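You operate a simulated robot arm through the tools that you are given. There is no shell and no other tool.

Carry out the task below with a simulated robot arm. There is one attempt and no reset: what you move stays moved.

JOB
Sieve two scoops from the reuse tub into the job tub, then switch the sieve off.
Fine: shut its lid before switching on; run it empty; put the scoop back; spill none.

Only the result counts: the job must be done as asked and must still hold three seconds after the hand-in. Knocking over, shifting, dropping, spilling or breaking anything else fails it. Lids that push on must go on centred and level and be pressed home; caps that screw on are set level and turned clockwise until they are tight.

ROBOT AND FRAMES
A 6-joint arm with a three-finger gripper, fixed in place. Base frame: the origin is at the foot of the arm, x ahead of it, y to its left, z up. Readings come in m, rad, newtons and seconds.
Its first joint turns from -2.897 to 2.897 rad. Payload 4.89 kg.
Tool frame: the origin (TCP) lies between the finger pads and is the grasp point; the fingertips stand 0.03 m ahead of it; z points along the fingers, y is the line along which they close. Largest opening 0.164 m; the body of the gripper starts 0.125 m behind the TCP.
Orientation is told as [roll, pitch, yaw] about the base's x, y, z axes, in that order, counted from this pose: with the fingers straight down and closing along the base's y, the tool's x points along the base's -x, its y along +y and its z along -z.

CONTROLS
- The arm moves only by the tool send_rows. Its arguments are lists of equal length, an entry for each row: "offset": the shift along the tool's x, y, z in m, a list of three; "angular": the turn, a rotation vector about the tool's x, y, z in degrees, a list of three. In form: {"offset": [[tx, ty, tz], ...], "angular": [[rx, ry, rz], ...]}. A call has 1 to 20 rows; each row is the pose to reach, as a shift and turn from the pose commanded when the call began, along the tool's axes at that moment. "fingers" is the gripper command, from -1 (fully open) to 1 (shut), values between in proportion, set as the call begins (left out, the last holds). A row lasts 0.2 s, in which the tool goes at most 0.05 m and 0.15 rad; a call with a longer step from one row to the next is refused whole, and so is a gripper value outside its range. A pose out of reach is approached as far as the arm can. The call stops where the force on the tool passes 80 N (or 10 N more than at its start, if that is more) or the arm is blocked; 0.2 s more then pass. Each finger travels about 0.108 m/s and halts on what it meets, pressing with about 31 N; the grip force reading is that of the motor and also rises with nothing between the fingers. The clock runs only during rows and for 0.2 s after the last one: add rows that repeat a pose to give the fingers time. It gives the time, the measured TCP pose, the force on the tool (base axes), the opening and the grip force at its end, in the units of the frame above (readings bear some noise), with the torque about the TCP (base axes, N m) and any sound that the robot's microphone picked up.
- Cameras (640 x 400 px; columns grow to the right, rows downward): "scene" is fixed at [0.0484, 0.4895, 1.45]; the picture's right is [-0.33, -0.94, 0.00], its down [-0.33, 0.12, -0.94] and it looks along [0.88, -0.31, -0.35] (base axes); focal length 320 px, centre (320, 200). "wrist" rides on the gripper at [0.076, -0.002, -0.152] in the tool frame; the picture's right is [0.02, 1.00, 0.00], its down [-0.88, 0.02, -0.47] and it looks along [-0.47, 0.01, 0.88] (tool axes); focal length 247 px, centre (320, 200). There is no depth. A picture from a camera that has moved, and an enlarged one, comes with that camera's place and axes in the base frame and with its lens. The place of the scene camera against the robot may be out by one fixed shift of up to 0.018 m in any direction.
- get_image(camera): a new picture of that camera. The clock stands still meanwhile.
- move_column(by): slides the trunk up (or, below 0, down) by that many m; the arm rides with it, the base frame stays. It gives what a move gives, with no picture.
- zoom(camera, box): a new picture of the part [left, top, right, bottom] of that camera's present view, enlarged. The clock stands still meanwhile.
- hand_in(): hands the job in; it is judged then, once.

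Nothing tells you positions but the pictures and the camera data. Unless the task says otherwise, let go and move clear before handing in.

The tools are called after ">>>" by a JSON object that holds its "api" and its "payload". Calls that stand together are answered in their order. send_rows: Moves the arm, as the interface text tells. Its arguments: {"type":"object","properties":{"offset":{"type":"array","items":{"type":"array","items":{"type":"number"}}},"angular":{"type":"array","items":{"type":"array","items":{"type":"number"}}},"fingers":{"type":"number"}},"required":["offset","angular"]} The other tools are called the same way: move_column (by) slides the trunk up or down; get_image (camera) takes a picture; zoom (camera, box) takes an enlarged picture of a part of a camera's view; hand_in () hands the job in.

At the start:

```text
time: 0.0
tool_pos: [0.5682, 0.0516, 1.4191]
orientation: [0.001, -0.001, 0.0]
force: [0.2, -0.8, -0.6]
torque: [0.01, 0.03, 0.06]
opening: 0.164
grasp_force: 0.2
trunk travel left (down, up): [-0.3, 0.09]
```

scene: 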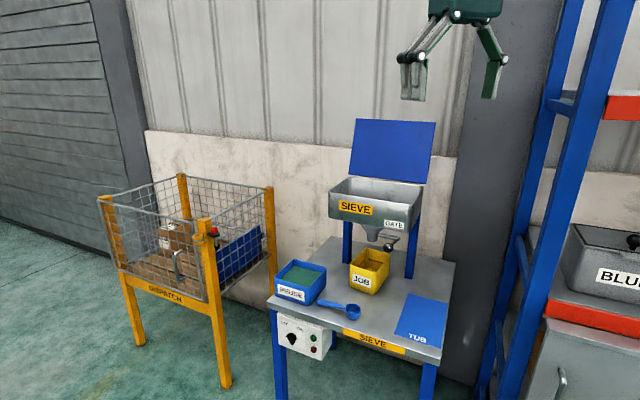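
wrist: 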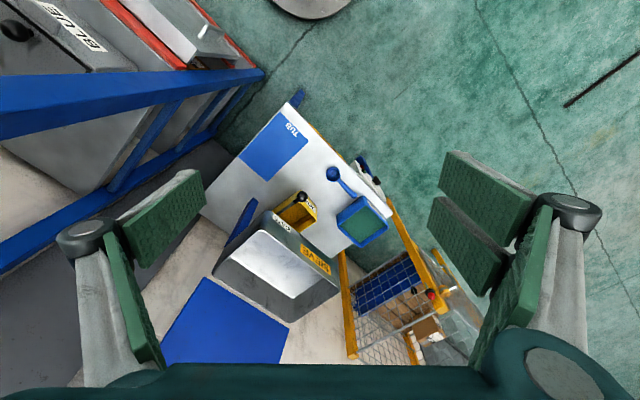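

I see a sieve station on a bench: a hopper with an open blue lid, a gate underneath, a yellow job tub below it, a blue reuse tub, a blue scoop and a switch panel on the bench front. I'll zoom in for detail before I move.

>>> {"api": "zoom", "payload": {"camera": "scene", "box": [310, 100, 470, 200]}}

>>> {"api": "zoom", "payload": {"camera": "scene", "box": [260, 230, 420, 330]}}

>>> {"api": "zoom", "payload": {"camera": "scene", "box": [340, 200, 460, 275]}}

>>> {"api": "zoom", "payload": {"camera": "scene", "box": [264, 300, 344, 370]}}

>>> {"api": "zoom", "payload": {"camera": "wrist", "box": [200, 100, 420, 370]}}

```text
4.00 times, centred on (390, 150) of scene
camera zoom: at [0.0484, 0.4895, 1.45], right [-0.33, -0.94, 0.0], down [-0.33, 0.12, -0.94], along [0.88, -0.31, -0.35], focal length 1279 px, centre (40, 400)
```

zoom: 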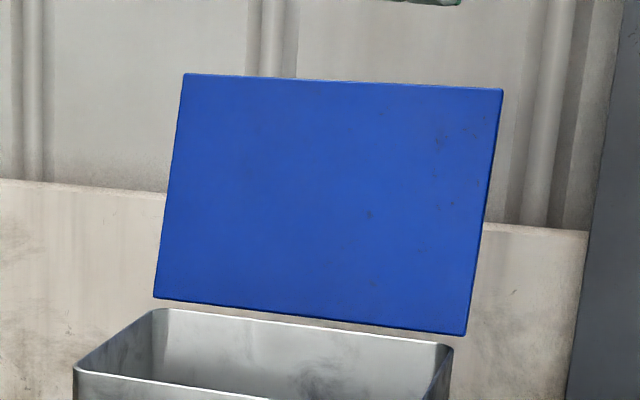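

```text
4.00 times, centred on (340, 280) of scene
camera zoom: at [0.0484, 0.4895, 1.45], right [-0.33, -0.94, 0.0], down [-0.33, 0.12, -0.94], along [0.88, -0.31, -0.35], focal length 1279 px, centre (240, -120)
```

zoom: 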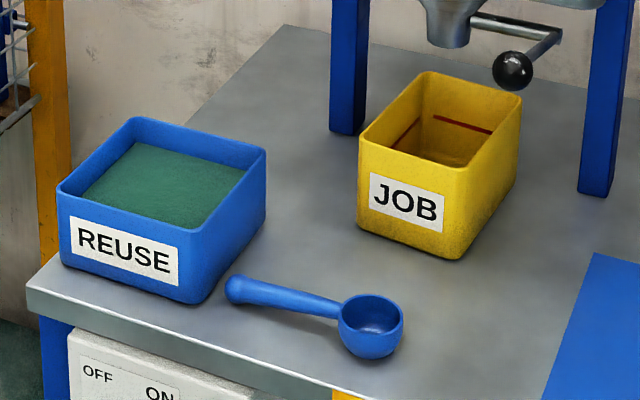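

```text
5.33 times, centred on (400, 238) of scene
camera zoom: at [0.0484, 0.4895, 1.45], right [-0.33, -0.94, 0.0], down [-0.33, 0.12, -0.94], along [0.88, -0.31, -0.35], focal length 1705 px, centre (-107, 0)
```

zoom: 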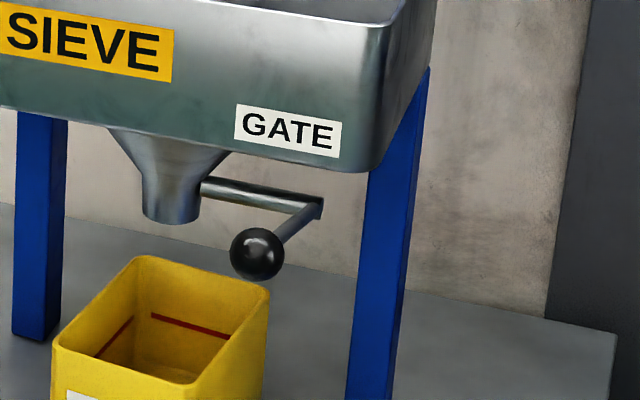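

```text
5.71 times, centred on (304, 335) of scene
camera zoom: at [0.0484, 0.4895, 1.45], right [-0.33, -0.94, 0.0], down [-0.33, 0.12, -0.94], along [0.88, -0.31, -0.35], focal length 1827 px, centre (411, -571)
```

zoom: 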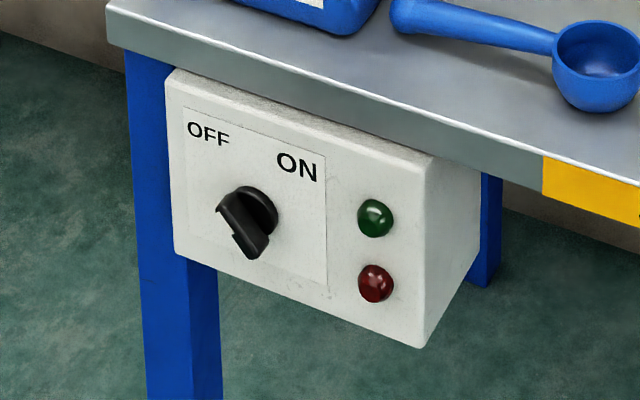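

```text
1.48 times, centred on (310, 235) of wrist
camera zoom: at [0.4918, 0.0516, 1.5698], right [-0.02, 1.0, 0.0], down [0.88, 0.02, 0.47], along [0.47, 0.01, -0.88], focal length 366 px, centre (335, 148)
```

zoom: 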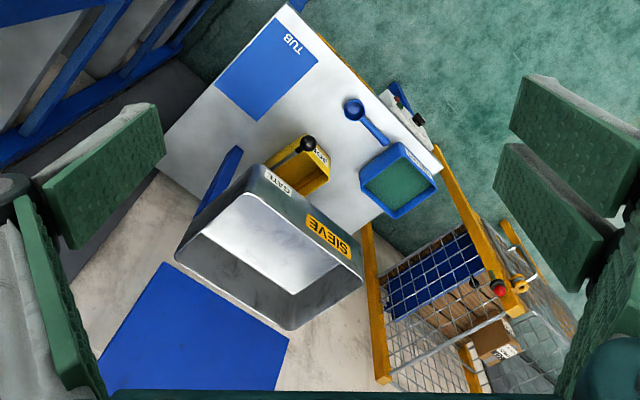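

The bench sits at roughly 45° to the base, with the scoop bowl near (0.83, 0.10, 0.73), the reuse tub near (1.01, 0.23, 0.78) and the hopper rim near z 1.09. I'll move the wrist camera closer to measure these better.

>>> {"api": "send_rows", "payload": {"offset": [[-0.009, 0.025, 0.037], [-0.018, 0.05, 0.074], [-0.027, 0.075, 0.11], [-0.036, 0.1, 0.147], [-0.045, 0.125, 0.184], [-0.052, 0.15, 0.22]], "angular": [[0, 0, 0], [0, 0, 0], [0, 0, 0], [0, 0, 0], [0, 0, 0], [0, 0, 0]]}}

>>> {"api": "get_image", "payload": {"camera": "wrist"}}

>>> {"api": "get_image", "payload": {"camera": "scene"}}

```text
time: 1.4
tool_pos: [0.6204, 0.2037, 1.2002]
orientation: [0.0, -0.001, 0.0]
force: [-0.9, -0.3, 1.0]
torque: [0.08, -0.1, 0.01]
opening: 0.164
grasp_force: 0.1
trunk travel left (down, up): [-0.3, 0.09]
```

```text
taken
camera wrist: at [0.5439, 0.2029, 1.3509], right [-0.02, 1.0, 0.0], down [0.88, 0.02, 0.47], along [0.47, 0.01, -0.88], focal length 247 px, centre (320, 200)
```

wrist: 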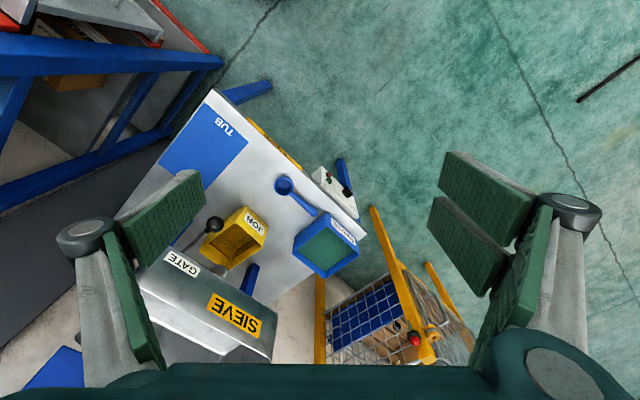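

```text
taken
```

scene: 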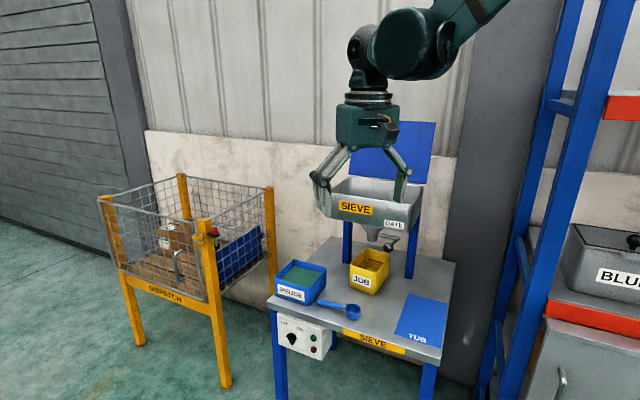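

The view now covers the scoop, tub, panel and gate. I'll enlarge these parts to triangulate them.

>>> {"api": "zoom", "payload": {"camera": "wrist", "box": [260, 150, 380, 290]}}

>>> {"api": "zoom", "payload": {"camera": "wrist", "box": [180, 190, 280, 350]}}

>>> {"api": "zoom", "payload": {"camera": "wrist", "box": [140, 80, 400, 360]}}

```text
2.86 times, centred on (320, 220) of wrist
camera zoom: at [0.5439, 0.2029, 1.3509], right [-0.02, 1.0, 0.0], down [0.88, 0.02, 0.47], along [0.47, 0.01, -0.88], focal length 706 px, centre (320, 143)
```

zoom: 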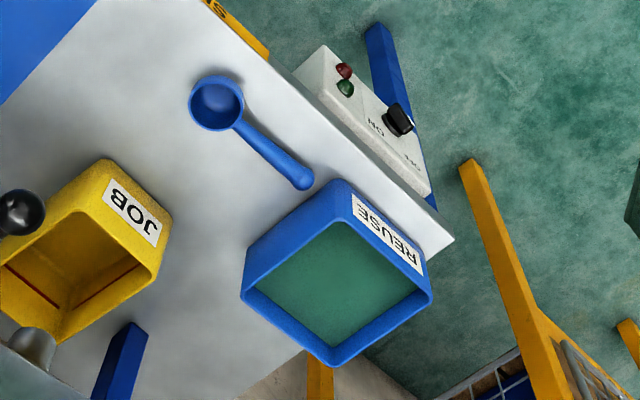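

```text
2.50 times, centred on (230, 270) of wrist
camera zoom: at [0.5439, 0.2029, 1.3509], right [-0.02, 1.0, 0.0], down [0.88, 0.02, 0.47], along [0.47, 0.01, -0.88], focal length 617 px, centre (545, 25)
```

zoom: 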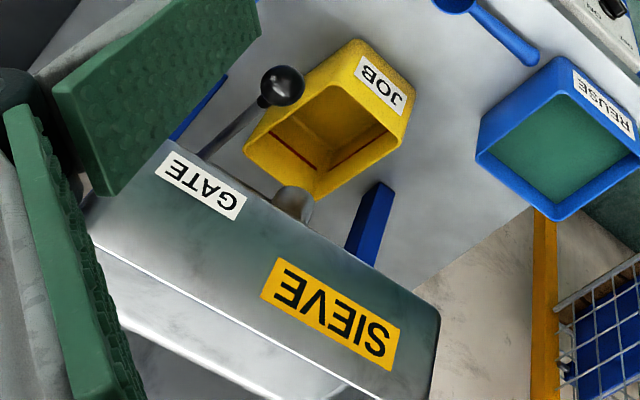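

```text
1.43 times, centred on (270, 220) of wrist
camera zoom: at [0.5439, 0.2029, 1.3509], right [-0.02, 1.0, 0.0], down [0.88, 0.02, 0.47], along [0.47, 0.01, -0.88], focal length 353 px, centre (391, 171)
```

zoom: 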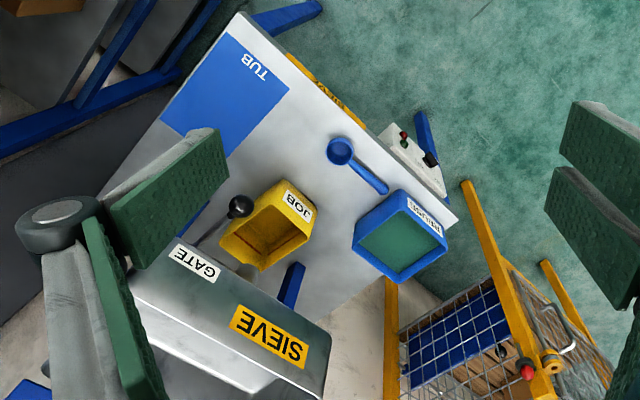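

The bench is turned about 45°, so the scoop handle runs along roughly (0.7, 0.7) with the bowl on the base side. I'll narrow the fingers, yaw 45° and go above the handle for a closer view.

>>> {"api": "send_rows", "payload": {"offset": [[-0.033, -0.006, 0.029], [-0.066, -0.011, 0.057], [-0.099, -0.017, 0.086], [-0.132, -0.022, 0.114], [-0.165, -0.028, 0.143], [-0.198, -0.034, 0.171], [-0.23, -0.039, 0.2], [-0.23, -0.039, 0.2]], "angular": [[0, 0, -6.5], [0, 0, -13], [0, 0, -19.5], [0, 0, -26], [0, 0, -32.5], [0, 0, -39], [0, 0, -45], [0, 0, -45]], "fingers": 0.3}}

>>> {"api": "get_image", "payload": {"camera": "wrist"}}

>>> {"api": "get_image", "payload": {"camera": "scene"}}

```text
time: 3.2
tool_pos: [0.8543, 0.1639, 0.9984]
orientation: [-0.003, -0.001, 0.785]
force: [0.7, -0.2, -1.4]
torque: [-0.02, 0.17, -0.02]
opening: 0.0576
grasp_force: 0.2
trunk travel left (down, up): [-0.3, 0.09]
```

```text
taken
camera wrist: at [0.8003, 0.1096, 1.1503], right [-0.72, 0.69, 0.0], down [0.61, 0.64, 0.47], along [0.33, 0.34, -0.88], focal length 247 px, centre (320, 200)
```

wrist: 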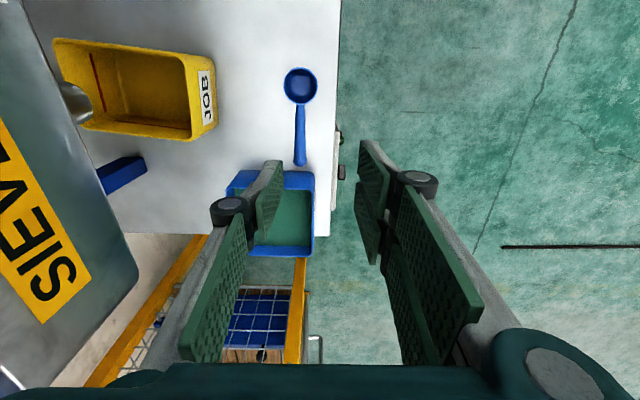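

```text
taken
```

scene: 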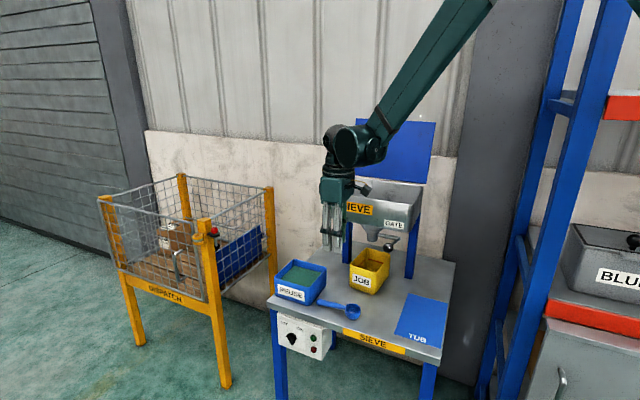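

The tool is now aligned with the bench and the handle runs straight down the picture. I'll enlarge the scoop, job tub and gate area.

>>> {"api": "zoom", "payload": {"camera": "wrist", "box": [230, 50, 350, 180]}}

>>> {"api": "zoom", "payload": {"camera": "wrist", "box": [20, 0, 240, 200]}}

>>> {"api": "zoom", "payload": {"camera": "scene", "box": [310, 180, 440, 280]}}

```text
3.08 times, centred on (290, 115) of wrist
camera zoom: at [0.8003, 0.1096, 1.1503], right [-0.72, 0.69, 0.0], down [0.61, 0.64, 0.47], along [0.33, 0.34, -0.88], focal length 760 px, centre (412, 462)
```

zoom: 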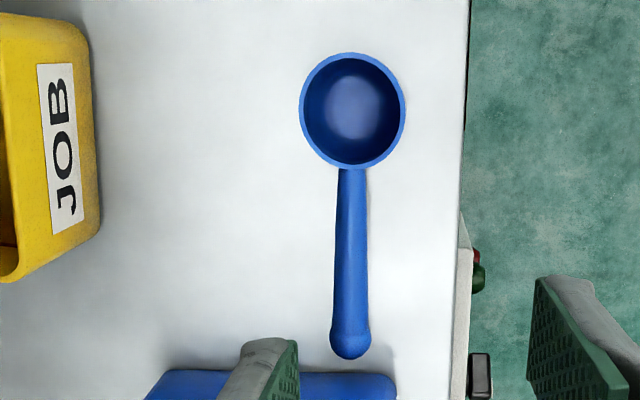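

```text
2.00 times, centred on (130, 100) of wrist
camera zoom: at [0.8003, 0.1096, 1.1503], right [-0.72, 0.69, 0.0], down [0.61, 0.64, 0.47], along [0.33, 0.34, -0.88], focal length 494 px, centre (700, 400)
```

zoom: 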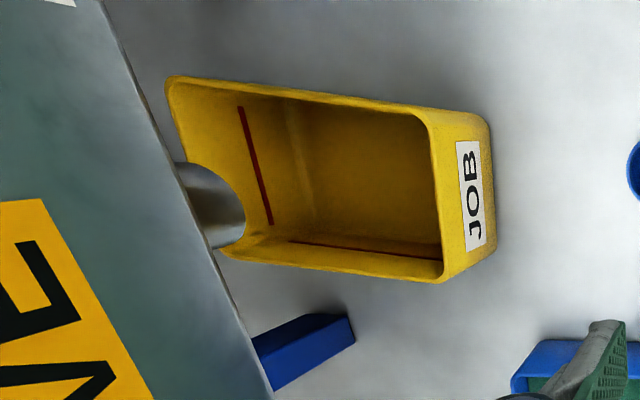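

```text
4.00 times, centred on (375, 230) of scene
camera zoom: at [0.0484, 0.4895, 1.45], right [-0.33, -0.94, 0.0], down [-0.33, 0.12, -0.94], along [0.88, -0.31, -0.35], focal length 1279 px, centre (100, 80)
```

zoom: 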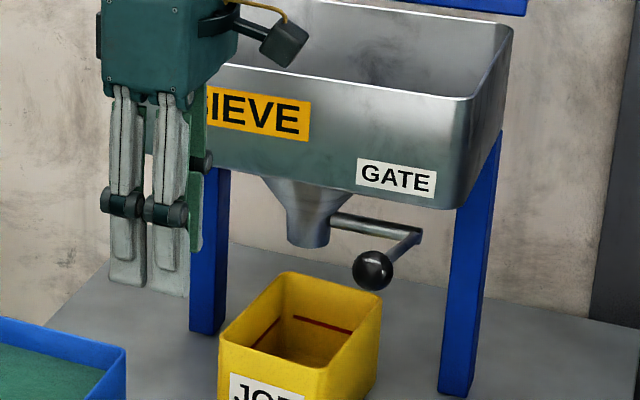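

The job tub stands under the spout at about (0.995, -0.04). The handle grip point is near (0.899, 0.164), with bench direction about 45° and scoop about 43.5°. I'll go down over the handle and look again before gripping.

>>> {"api": "send_rows", "payload": {"offset": [[-0.0081, -0.0083, 0.035], [-0.0161, -0.0166, 0.07], [-0.0242, -0.025, 0.105], [-0.0323, -0.0333, 0.138], [-0.0323, -0.0333, 0.138]], "angular": [[0, 0, 0.4], [0, 0, 0.8], [0, 0, 1.2], [0, 0, 1.5], [0, 0, 1.5]]}}

>>> {"api": "get_image", "payload": {"camera": "wrist"}}

>>> {"api": "zoom", "payload": {"camera": "scene", "box": [260, 220, 420, 330]}}

```text
time: 4.4
tool_pos: [0.8967, 0.1618, 0.8613]
orientation: [-0.003, -0.001, 0.759]
force: [-0.2, -0.4, -1.1]
torque: [0.01, 0.07, 0.05]
opening: 0.0572
grasp_force: 0.0
trunk travel left (down, up): [-0.3, 0.09]
```

```text
taken
camera wrist: at [0.8438, 0.1089, 1.0126], right [-0.7, 0.71, 0.0], down [0.63, 0.62, 0.47], along [0.34, 0.33, -0.88], focal length 247 px, centre (320, 200)
```

wrist: 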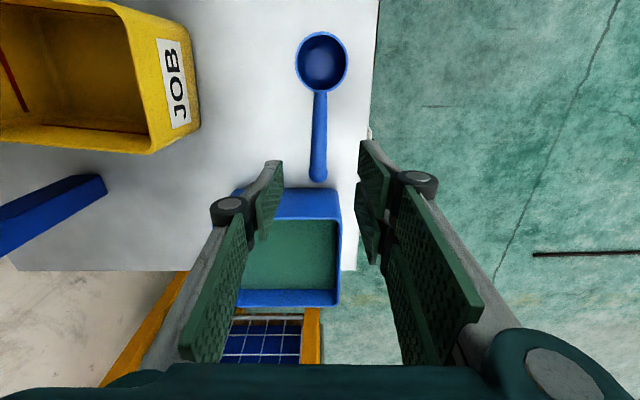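

```text
3.64 times, centred on (340, 275) of scene
camera zoom: at [0.0484, 0.4895, 1.45], right [-0.33, -0.94, 0.0], down [-0.33, 0.12, -0.94], along [0.88, -0.31, -0.35], focal length 1163 px, centre (247, -73)
```

zoom: 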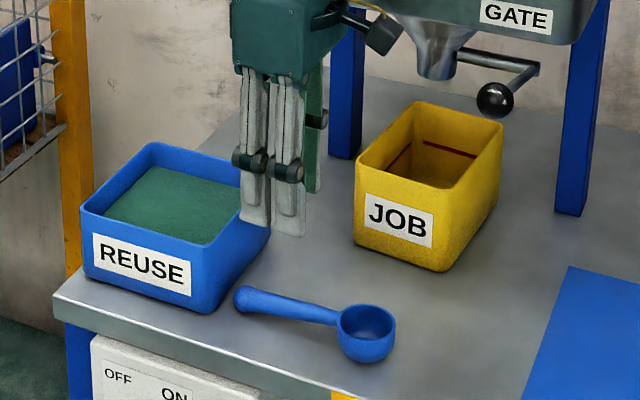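

The handle sits almost exactly between the fingers. I'll go down to z 0.77 and check the fingertip height against the bench.

>>> {"api": "send_rows", "payload": {"offset": [[0, -0.002, 0.03], [0, -0.002, 0.06], [0, -0.002, 0.091], [0, -0.002, 0.091]], "angular": [[0, 0, 0.5], [0, 0, 0.7], [0, 0, 0.7], [0, 0, 0.7]]}}

>>> {"api": "get_image", "payload": {"camera": "wrist"}}

>>> {"api": "zoom", "payload": {"camera": "scene", "box": [270, 230, 390, 320]}}

```text
time: 5.4
tool_pos: [0.8989, 0.1606, 0.7695]
orientation: [-0.001, -0.002, 0.747]
force: [0.8, 0.3, -0.6]
torque: [0.0, 0.04, 0.02]
opening: 0.0576
grasp_force: 0.1
trunk travel left (down, up): [-0.3, 0.09]
```

```text
taken
camera wrist: at [0.8445, 0.1079, 0.9205], right [-0.69, 0.72, 0.0], down [0.63, 0.61, 0.47], along [0.34, 0.33, -0.88], focal length 247 px, centre (320, 200)
```

wrist: 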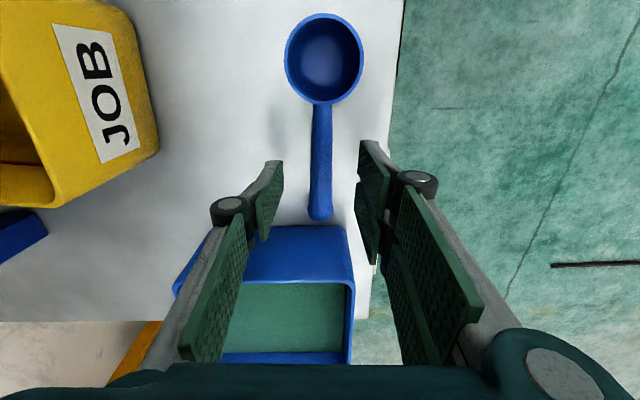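

```text
4.44 times, centred on (330, 275) of scene
camera zoom: at [0.0484, 0.4895, 1.45], right [-0.33, -0.94, 0.0], down [-0.33, 0.12, -0.94], along [0.88, -0.31, -0.35], focal length 1421 px, centre (276, -133)
```

zoom: 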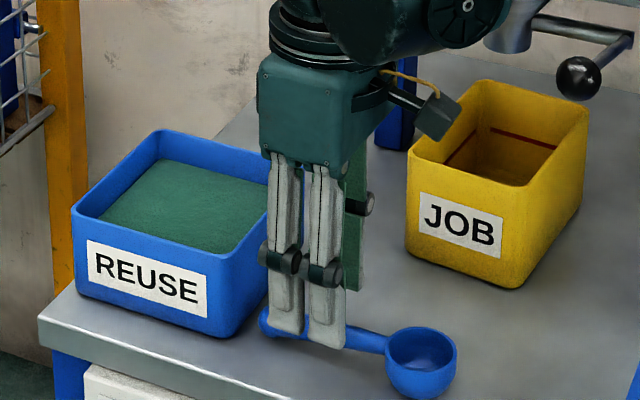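

The fingers straddle the handle. I'll go down 3 cm more in small steps and look again.

>>> {"api": "send_rows", "payload": {"offset": [[0, 0, 0.01], [0, 0, 0.02], [0, 0, 0.03], [0, 0, 0.03]], "angular": [[0, 0, 0], [0, 0, 0], [0, 0, 0], [0, 0, 0]]}}

>>> {"api": "get_image", "payload": {"camera": "wrist"}}

>>> {"api": "zoom", "payload": {"camera": "scene", "box": [300, 270, 370, 320]}}

```text
time: 6.4
tool_pos: [0.8991, 0.1606, 0.7397]
orientation: [-0.003, -0.001, 0.747]
force: [-0.1, 0.6, -0.2]
torque: [-0.04, 0.02, -0.01]
opening: 0.0576
grasp_force: 0.1
trunk travel left (down, up): [-0.3, 0.09]
```

```text
taken
camera wrist: at [0.8438, 0.1086, 0.8911], right [-0.69, 0.72, 0.0], down [0.63, 0.61, 0.47], along [0.34, 0.33, -0.88], focal length 247 px, centre (320, 200)
```

wrist: 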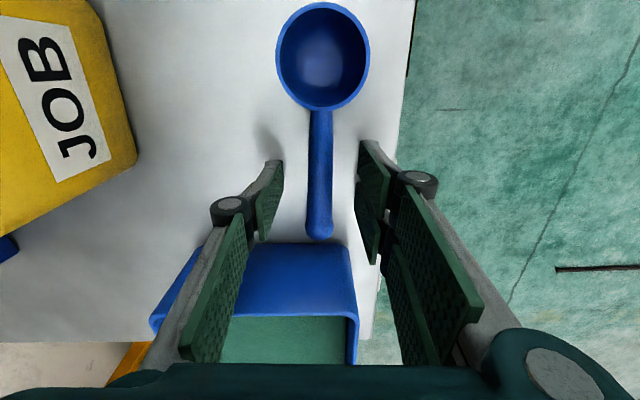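

```text
8.00 times, centred on (335, 295) of scene
camera zoom: at [0.0484, 0.4895, 1.45], right [-0.33, -0.94, 0.0], down [-0.33, 0.12, -0.94], along [0.88, -0.31, -0.35], focal length 2558 px, centre (200, -560)
```

zoom: 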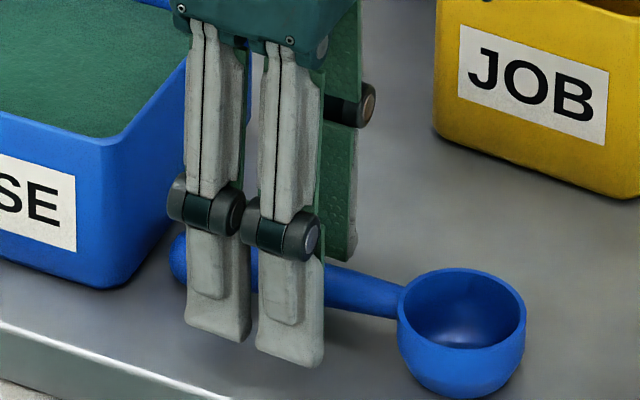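

Fingertips are level with roughly the middle of the handle and still clear of the bench. I'll go down another 1 cm in 2.5 mm steps, watching the force.

>>> {"api": "send_rows", "payload": {"offset": [[0, 0, 0.0025], [0, 0, 0.005], [0, 0, 0.0075], [0, 0, 0.01], [0, 0, 0.01]], "angular": [[0, 0, 0], [0, 0, 0], [0, 0, 0], [0, 0, 0], [0, 0, 0]]}}

>>> {"api": "zoom", "payload": {"camera": "scene", "box": [300, 270, 370, 320]}}

>>> {"api": "get_image", "payload": {"camera": "wrist"}}

```text
time: 7.6
tool_pos: [0.8989, 0.1602, 0.7299]
orientation: [0.0, -0.001, 0.748]
force: [-0.4, -0.6, -0.3]
torque: [-0.03, 0.01, 0.0]
opening: 0.0573
grasp_force: 0.0
trunk travel left (down, up): [-0.3, 0.09]
```

```text
8.00 times, centred on (335, 295) of scene
camera zoom: at [0.0484, 0.4895, 1.45], right [-0.33, -0.94, 0.0], down [-0.33, 0.12, -0.94], along [0.88, -0.31, -0.35], focal length 2558 px, centre (200, -560)
```

zoom: 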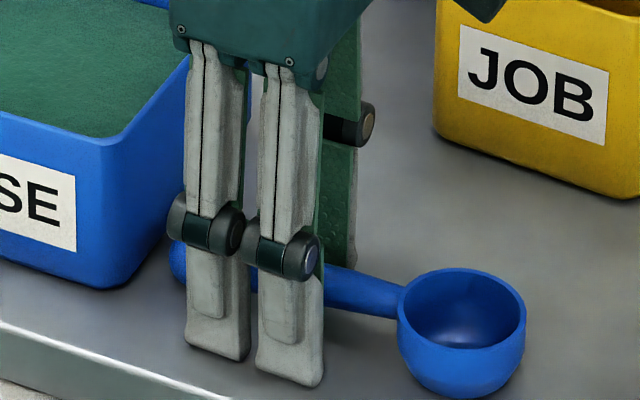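

```text
taken
camera wrist: at [0.8437, 0.1087, 0.8815], right [-0.69, 0.72, 0.0], down [0.63, 0.61, 0.47], along [0.34, 0.33, -0.88], focal length 247 px, centre (320, 200)
```

wrist: 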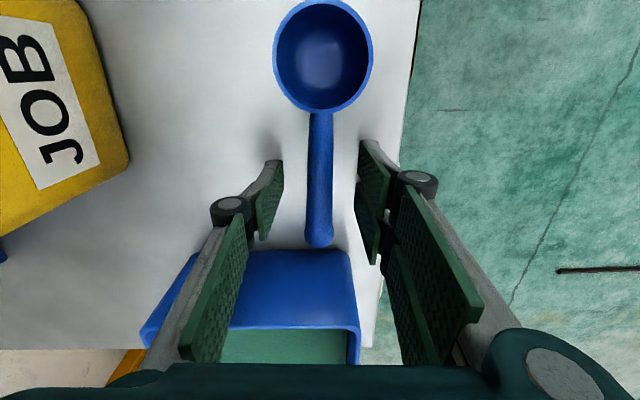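

No contact yet, and the handle is inside the pads. I'll drop 3 mm more and close.

>>> {"api": "send_rows", "payload": {"offset": [[0, 0, 0.0015], [0, 0, 0.003], [0, 0, 0.003]], "angular": [[0, 0, 0], [0, 0, 0], [0, 0, 0]]}}

>>> {"api": "send_rows", "payload": {"offset": [[0, 0, 0], [0, 0, 0], [0, 0, 0], [0, 0, 0], [0, 0, 0]], "angular": [[0, 0, 0], [0, 0, 0], [0, 0, 0], [0, 0, 0], [0, 0, 0]], "fingers": 1}}

>>> {"api": "get_image", "payload": {"camera": "wrist"}}

>>> {"api": "zoom", "payload": {"camera": "scene", "box": [300, 270, 370, 320]}}

```text
time: 8.4
tool_pos: [0.8987, 0.1606, 0.7288]
orientation: [-0.001, -0.001, 0.748]
force: [-2.7, 5.2, 48.8]
torque: [-0.21, 0.75, -0.22]
opening: 0.0587
grasp_force: 10.3
trunk travel left (down, up): [-0.3, 0.09]
```

```text
time: 9.6
tool_pos: [0.8975, 0.1605, 0.7288]
orientation: [-0.002, -0.002, 0.747]
force: [-8.4, 16.3, 34.5]
torque: [0.53, 0.62, -0.16]
opening: 0.0157
grasp_force: 31.2
trunk travel left (down, up): [-0.3, 0.09]
```

```text
taken
camera wrist: at [0.843, 0.1093, 0.8797], right [-0.69, 0.72, 0.0], down [0.63, 0.61, 0.48], along [0.34, 0.33, -0.88], focal length 247 px, centre (320, 200)
```

wrist: 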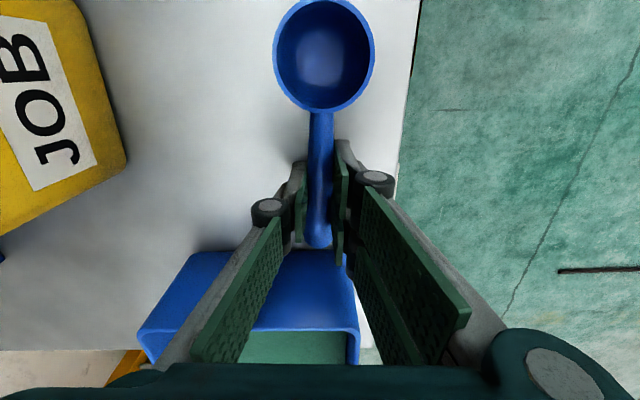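

```text
8.00 times, centred on (335, 295) of scene
camera zoom: at [0.0484, 0.4895, 1.45], right [-0.33, -0.94, 0.0], down [-0.33, 0.12, -0.94], along [0.88, -0.31, -0.35], focal length 2558 px, centre (200, -560)
```

zoom: 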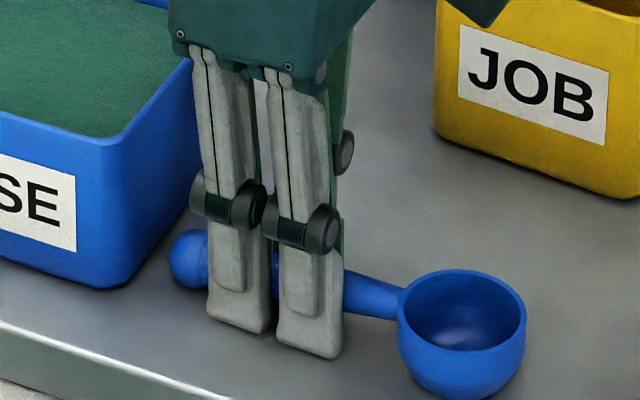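

The fingertips touched the bench at TCP 0.729, so the bench top is at about z 0.699, and the handle is held at 0.0157 m opening. The scoop's home pose is TCP (0.8975, 0.1605, 0.729), yaw 0.747. I'll lift it well clear and look.

>>> {"api": "send_rows", "payload": {"offset": [[0, 0, -0.015], [0, 0, -0.05], [0, 0.0, -0.095], [0, 0.02, -0.14], [0, 0.04, -0.185], [0, 0.06, -0.225], [0, 0.06, -0.27], [0, 0.06, -0.315], [0, 0.06, -0.36], [0, 0.06, -0.36]], "angular": [[0, 0, 0], [0, 0, 0], [0, 0, 0], [0, 0, 0], [0, 0, 0], [0, 0, 0], [0, 0, 0], [0, 0, 0], [0, 0, 0], [0, 0, 0]]}}

>>> {"api": "get_image", "payload": {"camera": "wrist"}}

>>> {"api": "get_image", "payload": {"camera": "scene"}}

```text
time: 11.8
tool_pos: [0.8555, 0.2044, 1.0871]
orientation: [-0.001, -0.002, 0.747]
force: [-0.7, -1.0, -0.6]
torque: [0.06, -0.17, 0.01]
opening: 0.0162
grasp_force: 31.3
trunk travel left (down, up): [-0.3, 0.09]
```

```text
taken
camera wrist: at [0.801, 0.1519, 1.2395], right [-0.69, 0.72, 0.0], down [0.63, 0.61, 0.47], along [0.34, 0.33, -0.88], focal length 247 px, centre (320, 200)
```

wrist: 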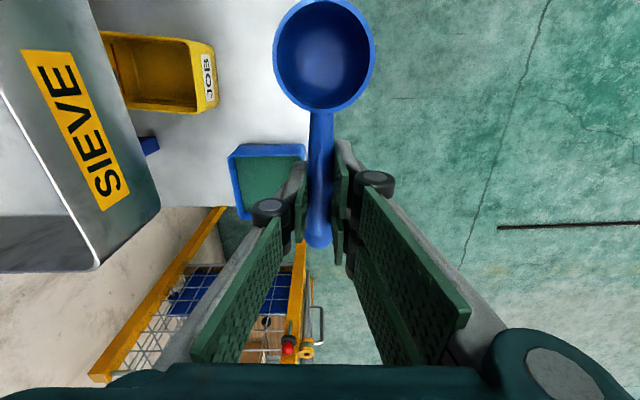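

```text
taken
```

scene: 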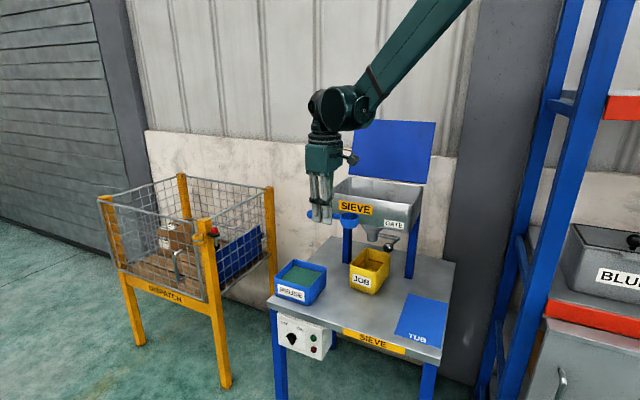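

The scoop is held securely. I'll zoom on the reuse tub from here, then lower the trunk to gain horizontal reach.

>>> {"api": "zoom", "payload": {"camera": "wrist", "box": [200, 120, 320, 240]}}

>>> {"api": "zoom", "payload": {"camera": "wrist", "box": [0, 0, 240, 290]}}

>>> {"api": "move_column", "payload": {"by": -0.2}}

>>> {"api": "get_image", "payload": {"camera": "scene"}}

>>> {"api": "get_image", "payload": {"camera": "wrist"}}

```text
3.33 times, centred on (260, 180) of wrist
camera zoom: at [0.801, 0.1519, 1.2395], right [-0.69, 0.72, 0.0], down [0.63, 0.61, 0.47], along [0.34, 0.33, -0.88], focal length 823 px, centre (520, 267)
```

zoom: 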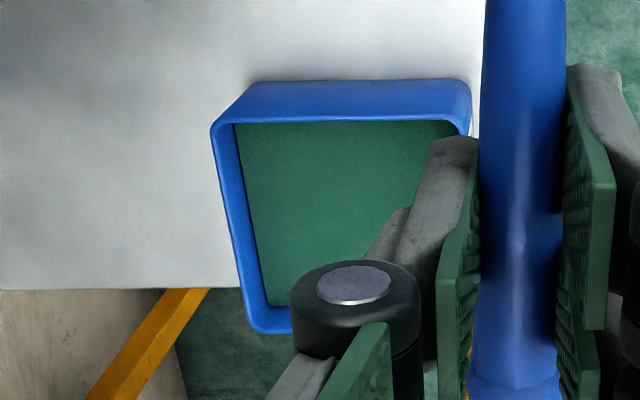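

```text
1.38 times, centred on (120, 145) of wrist
camera zoom: at [0.801, 0.1519, 1.2395], right [-0.69, 0.72, 0.0], down [0.63, 0.61, 0.47], along [0.34, 0.33, -0.88], focal length 341 px, centre (596, 276)
```

zoom: 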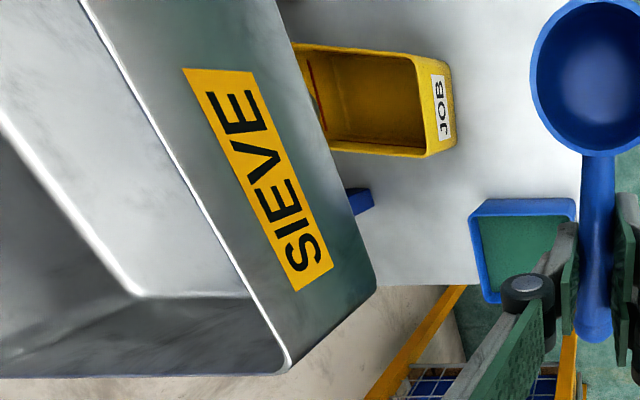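

```text
time: 14.0
tool_pos: [0.857, 0.2032, 0.8874]
orientation: [-0.004, -0.002, 0.748]
force: [-0.4, 0.1, -0.6]
torque: [0.01, -0.06, 0.01]
opening: 0.0158
grasp_force: 30.8
trunk travel left (down, up): [-0.1, 0.29]
```

```text
taken
```

scene: 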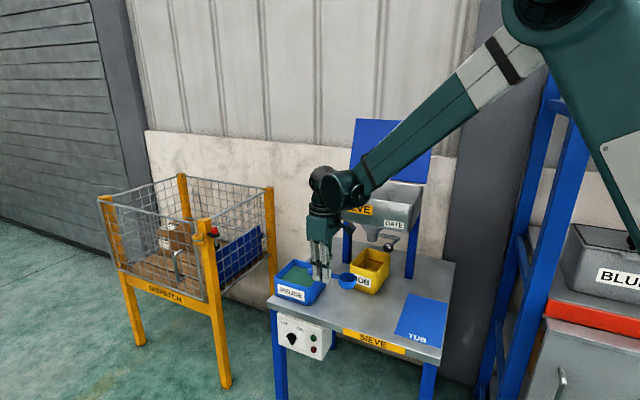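

```text
taken
camera wrist: at [0.8018, 0.1521, 1.0388], right [-0.69, 0.72, 0.0], down [0.63, 0.61, 0.47], along [0.34, 0.33, -0.88], focal length 247 px, centre (320, 200)
```

wrist: 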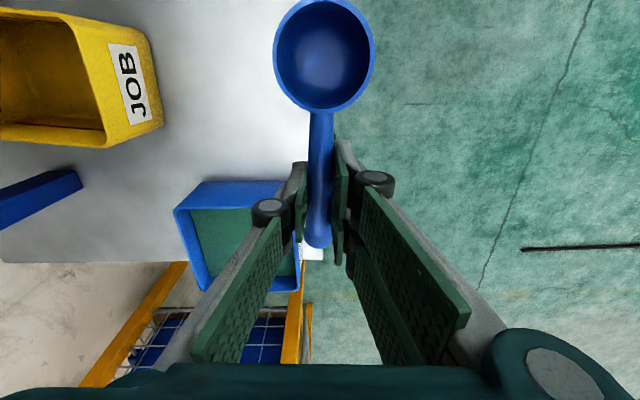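

The trunk is now 0.2 m lower. The reuse tub rim is centred near (1.025, 0.231), z about 0.79, with powder about 18 mm below the rim. I'll work along the tub's diagonal at yaw 0, which keeps the gripper away from the hopper, so I'll turn to yaw 0 and move in front of the tub at height.

>>> {"api": "send_rows", "payload": {"offset": [[0, 0, -0.04], [-0.01, -0.005, -0.08], [-0.03, -0.015, -0.09], [-0.05, -0.025, -0.09], [-0.07, -0.035, -0.09], [-0.0862, -0.043, -0.09], [-0.0862, -0.043, -0.09]], "angular": [[0, 0, 7], [0, 0, 14], [0, 0, 21], [0, 0, 28], [0, 0, 35], [0, 0, 42.8], [0, 0, 42.8]]}}

>>> {"api": "get_image", "payload": {"camera": "wrist"}}

>>> {"api": "get_image", "payload": {"camera": "scene"}}

```text
time: 15.6
tool_pos: [0.9494, 0.2319, 0.9784]
orientation: [0.0, -0.002, 0.0]
force: [0.7, -0.3, -1.4]
torque: [0.0, -0.03, -0.02]
opening: 0.0161
grasp_force: 30.8
trunk travel left (down, up): [-0.1, 0.29]
```

```text
taken
camera wrist: at [0.872, 0.231, 1.13], right [-0.02, 1.0, 0.0], down [0.88, 0.02, 0.47], along [0.47, 0.01, -0.88], focal length 247 px, centre (320, 200)
```

wrist: 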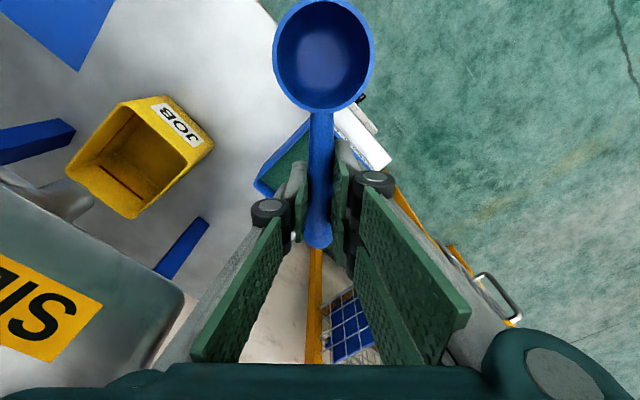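

```text
taken
```

scene: 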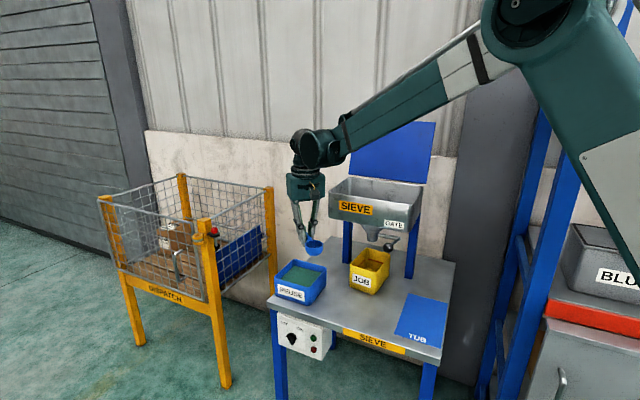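

The forearm is clear of the hopper. I'll pitch the scoop 60° bowl-down and hover over the tub to check reach and alignment.

>>> {"api": "send_rows", "payload": {"offset": [[-0.015, 0, 0], [-0.03, 0, 0.005], [-0.045, 0, 0.01], [-0.06, 0, 0.02], [-0.075, 0, 0.03], [-0.09, -0.001, 0.04], [-0.105, -0.001, 0.05], [-0.116, -0.0015, 0.055], [-0.116, -0.0015, 0.055]], "angular": [[0, -7.5, 0], [0, -15, 0], [0, -22.5, 0], [0, -30, 0], [0, -37.5, 0], [0, -45, 0], [0, -52.5, 0], [0, -60, 0], [0, -60, 0]]}}

>>> {"api": "get_image", "payload": {"camera": "wrist"}}

>>> {"api": "zoom", "payload": {"camera": "scene", "box": [250, 170, 410, 310]}}

```text
time: 17.6
tool_pos: [1.0657, 0.2312, 0.9222]
orientation: [0.0, -1.05, 0.0]
force: [0.0, -0.4, -0.6]
torque: [0.01, 0.02, 0.0]
opening: 0.016
grasp_force: 30.9
trunk travel left (down, up): [-0.1, 0.29]
```

```text
taken
camera wrist: at [0.8958, 0.23, 0.9312], right [-0.01, 1.0, -0.02], down [0.03, 0.02, 1.0], along [1.0, 0.01, -0.03], focal length 247 px, centre (320, 200)
```

wrist: 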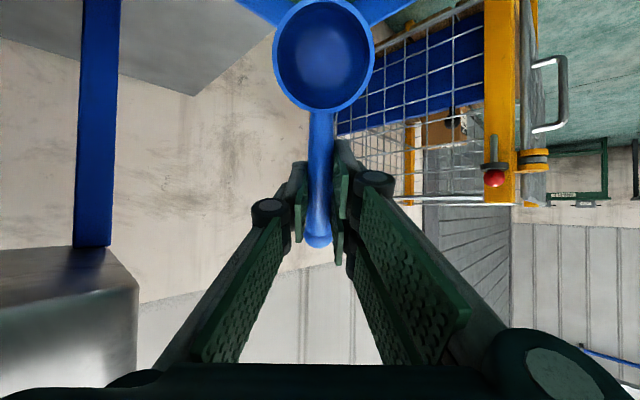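

```text
2.86 times, centred on (330, 240) of scene
camera zoom: at [0.0484, 0.4895, 1.45], right [-0.33, -0.94, 0.0], down [-0.33, 0.12, -0.94], along [0.88, -0.31, -0.35], focal length 914 px, centre (291, 86)
```

zoom: 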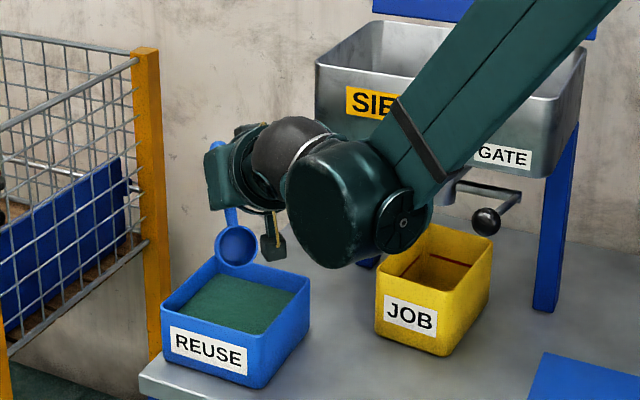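

It reached the hover and the bowl is above the tub. I'll zoom in to check the bowl's position against the rim.

>>> {"api": "zoom", "payload": {"camera": "scene", "box": [280, 230, 350, 310]}}

```text
5.00 times, centred on (315, 270) of scene
camera zoom: at [0.0484, 0.4895, 1.45], right [-0.33, -0.94, 0.0], down [-0.33, 0.12, -0.94], along [0.88, -0.31, -0.35], focal length 1599 px, centre (345, -150)
```

zoom: 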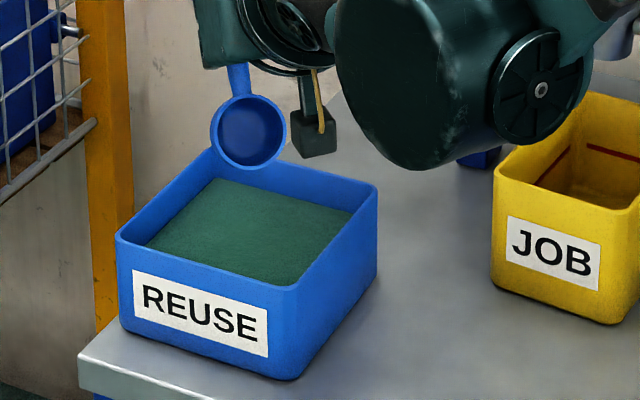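

Bowl and tub positions agree between both cameras, with the tub centred near (1.022, 0.233). I'll do the plunge and scooping stroke, ending tilted about 22° inside the tub.

>>> {"api": "send_rows", "payload": {"offset": [[0.0408, 0.001, 0.0282], [0.0604, 0.001, 0.0395], [0.0716, 0.001, 0.046], [0.0823, 0.001, 0.0522], [0.0914, 0.001, 0.0514], [0.1005, 0.001, 0.0495], [0.1078, 0.001, 0.0489], [0.1119, 0.001, 0.0521], [0.1103, 0.001, 0.0537], [0.1103, 0.001, 0.0537]], "angular": [[0, 0, 0], [0, 0, 0], [0, 0, 0], [0, 0, 0], [0, 8, 0], [0, 16, 0], [0, 24, 0], [0, 32, 0], [0, 38, 0], [0, 38, 0]]}}

>>> {"api": "zoom", "payload": {"camera": "scene", "box": [270, 210, 350, 310]}}

>>> {"api": "get_image", "payload": {"camera": "wrist"}}

```text
time: 19.8
tool_pos: [1.0563, 0.2292, 0.8018]
orientation: [-0.001, -0.383, 0.0]
force: [-0.6, 0.3, -0.9]
torque: [0.0, -0.03, 0.0]
opening: 0.016
grasp_force: 31.0
trunk travel left (down, up): [-0.1, 0.29]
```

```text
4.00 times, centred on (310, 260) of scene
camera zoom: at [0.0484, 0.4895, 1.45], right [-0.33, -0.94, 0.0], down [-0.33, 0.12, -0.94], along [0.88, -0.31, -0.35], focal length 1279 px, centre (360, -40)
```

zoom: 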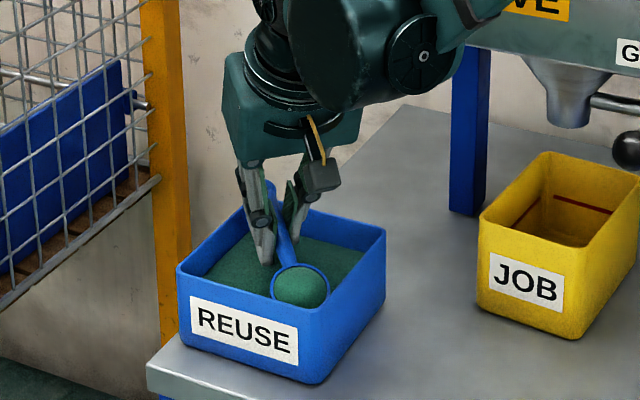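

```text
taken
camera wrist: at [0.9286, 0.2293, 0.912], right [-0.02, 1.0, -0.01], down [0.64, 0.02, 0.77], along [0.77, 0.01, -0.64], focal length 247 px, centre (320, 200)
```

wrist: 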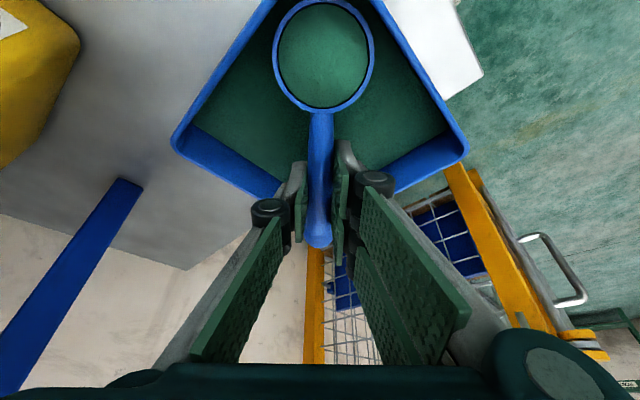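

The bowl is heaped full of green powder. I'll lift it slowly while levelling.

>>> {"api": "send_rows", "payload": {"offset": [[-0.0049, 0, -0.0106], [-0.0098, 0, -0.0213], [-0.0163, 0, -0.0333], [-0.0228, 0, -0.0452], [-0.0288, 0, -0.0567], [-0.0348, 0, -0.0681], [-0.036, 0, -0.0758], [-0.0371, 0, -0.0835], [-0.0371, 0, -0.0835], [-0.0371, 0, -0.0835]], "angular": [[0, 1, 0], [0, 2, 0], [0, 5, 0], [0, 8, 0], [0, 11.5, 0], [0, 15, 0], [0, 18.5, 0], [0, 22, 0], [0, 22, 0], [0, 22, 0]]}}

>>> {"api": "get_image", "payload": {"camera": "wrist"}}

>>> {"api": "get_image", "payload": {"camera": "scene"}}

```text
time: 22.0
tool_pos: [1.0614, 0.2308, 0.8908]
orientation: [0.0, -0.003, 0.001]
force: [0.4, -0.2, -0.6]
torque: [-0.02, -0.07, -0.02]
opening: 0.0162
grasp_force: 30.8
trunk travel left (down, up): [-0.1, 0.29]
```

```text
taken
camera wrist: at [0.9844, 0.23, 1.0431], right [-0.02, 1.0, 0.0], down [0.88, 0.02, 0.47], along [0.47, 0.01, -0.88], focal length 247 px, centre (320, 200)
```

wrist: 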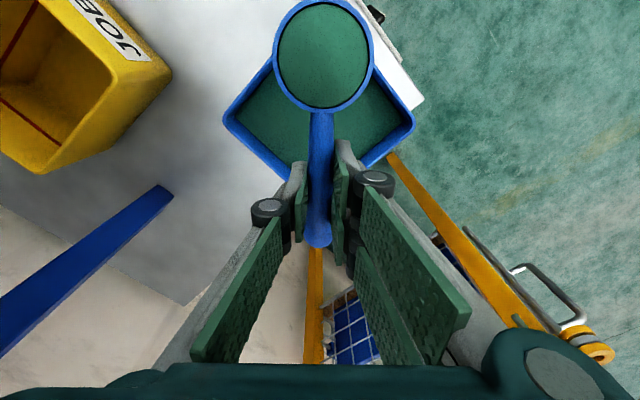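

```text
taken
```

scene: 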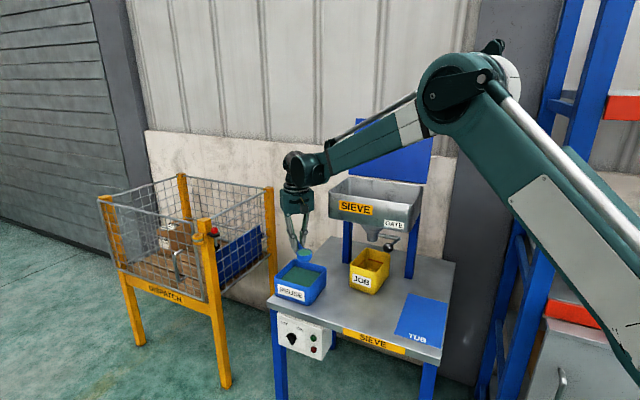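

The scoop is level and full. I'll carry it gently up and forward of the hopper, keeping it level.

>>> {"api": "send_rows", "payload": {"offset": [[0.015, 0.005, -0.015], [0.035, 0.01, -0.035], [0.055, 0.01, -0.055], [0.075, 0.01, -0.08], [0.09, 0.01, -0.105], [0.1, 0.01, -0.135], [0.1, 0.01, -0.165], [0.1, 0.01, -0.195], [0.1, 0.01, -0.225], [0.1, 0.01, -0.255], [0.1, 0.01, -0.27], [0.1, 0.01, -0.275], [0.1, 0.01, -0.275]], "angular": [[0, 0, 0], [0, 0, 0], [0, 0, 0], [0, 0, 0], [0, 0, 0], [0, 0, 0], [0, 0, 0], [0, 0, 0], [0, 0, 0], [0, 0, 0], [0, 0, 0], [0, 0, 0], [0, 0, 0]]}}

>>> {"api": "get_image", "payload": {"camera": "wrist"}}

>>> {"api": "get_image", "payload": {"camera": "scene"}}

```text
time: 24.8
tool_pos: [0.9581, 0.2406, 1.1672]
orientation: [-0.002, 0.0, 0.001]
force: [-0.9, -0.1, -1.7]
torque: [-0.01, -0.07, 0.02]
opening: 0.0158
grasp_force: 31.3
trunk travel left (down, up): [-0.1, 0.29]
```

```text
taken
camera wrist: at [0.8831, 0.24, 1.3183], right [-0.02, 1.0, 0.0], down [0.88, 0.02, 0.47], along [0.47, 0.01, -0.88], focal length 247 px, centre (320, 200)
```

wrist: 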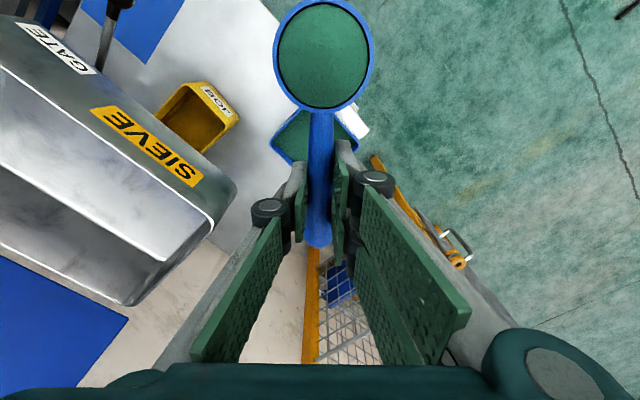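

```text
taken
```

scene: 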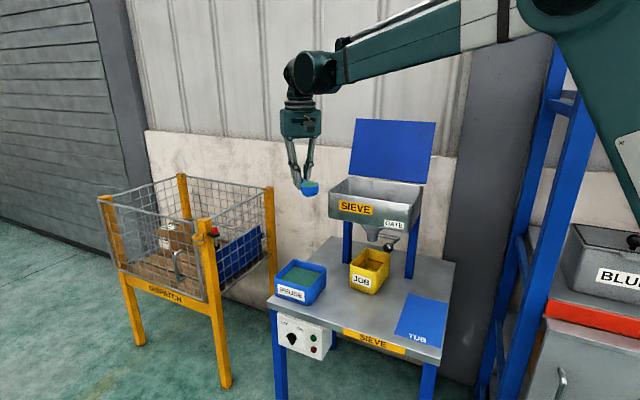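

The scoop is still full. Hopper rim spans bench-frame l 0.53–0.82, n -0.645 to -0.83, so I'll carry the bowl to above the hopper centre at (0.988, -0.0375).

>>> {"api": "send_rows", "payload": {"offset": [[-0.005, -0.012, 0], [-0.014, -0.035, 0], [-0.024, -0.062, 0], [-0.034, -0.09, 0.002], [-0.045, -0.118, 0.004], [-0.056, -0.146, 0.006], [-0.067, -0.174, 0.008], [-0.078, -0.202, 0.01], [-0.088, -0.23, 0.011], [-0.098, -0.256, 0.011], [-0.105, -0.273, 0.011], [-0.108, -0.28, 0.011], [-0.108, -0.28, 0.011]], "angular": [[0, 0, 0], [0, 0, 0], [0, 0, 0], [0, 0, 0], [0, 0, 0], [0, 0, 0], [0, 0, 0], [0, 0, 0], [0, 0, 0], [0, 0, 0], [0, 0, 0], [0, 0, 0], [0, 0, 0]]}}

>>> {"api": "get_image", "payload": {"camera": "wrist"}}

>>> {"api": "get_image", "payload": {"camera": "scene"}}

```text
time: 27.6
tool_pos: [1.0669, -0.041, 1.1555]
orientation: [-0.001, -0.002, -0.001]
force: [-0.4, 0.3, -0.2]
torque: [0.0, -0.03, 0.0]
opening: 0.0158
grasp_force: 30.8
trunk travel left (down, up): [-0.1, 0.29]
```

```text
taken
camera wrist: at [0.9908, -0.041, 1.3068], right [-0.02, 1.0, 0.0], down [0.88, 0.02, 0.47], along [0.47, 0.01, -0.88], focal length 247 px, centre (320, 200)
```

wrist: 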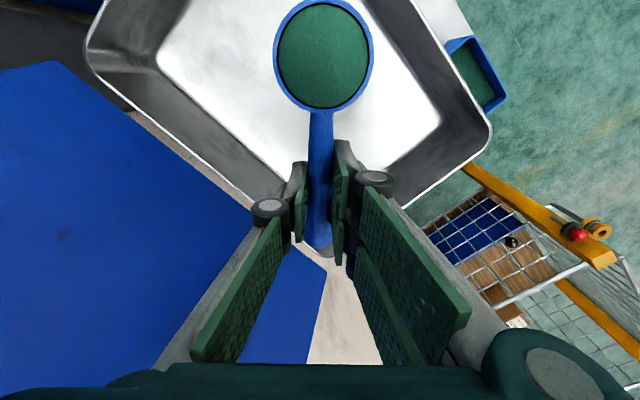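

```text
taken
```

scene: 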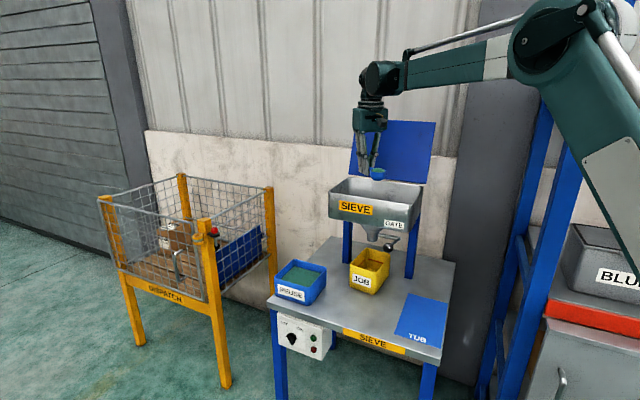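

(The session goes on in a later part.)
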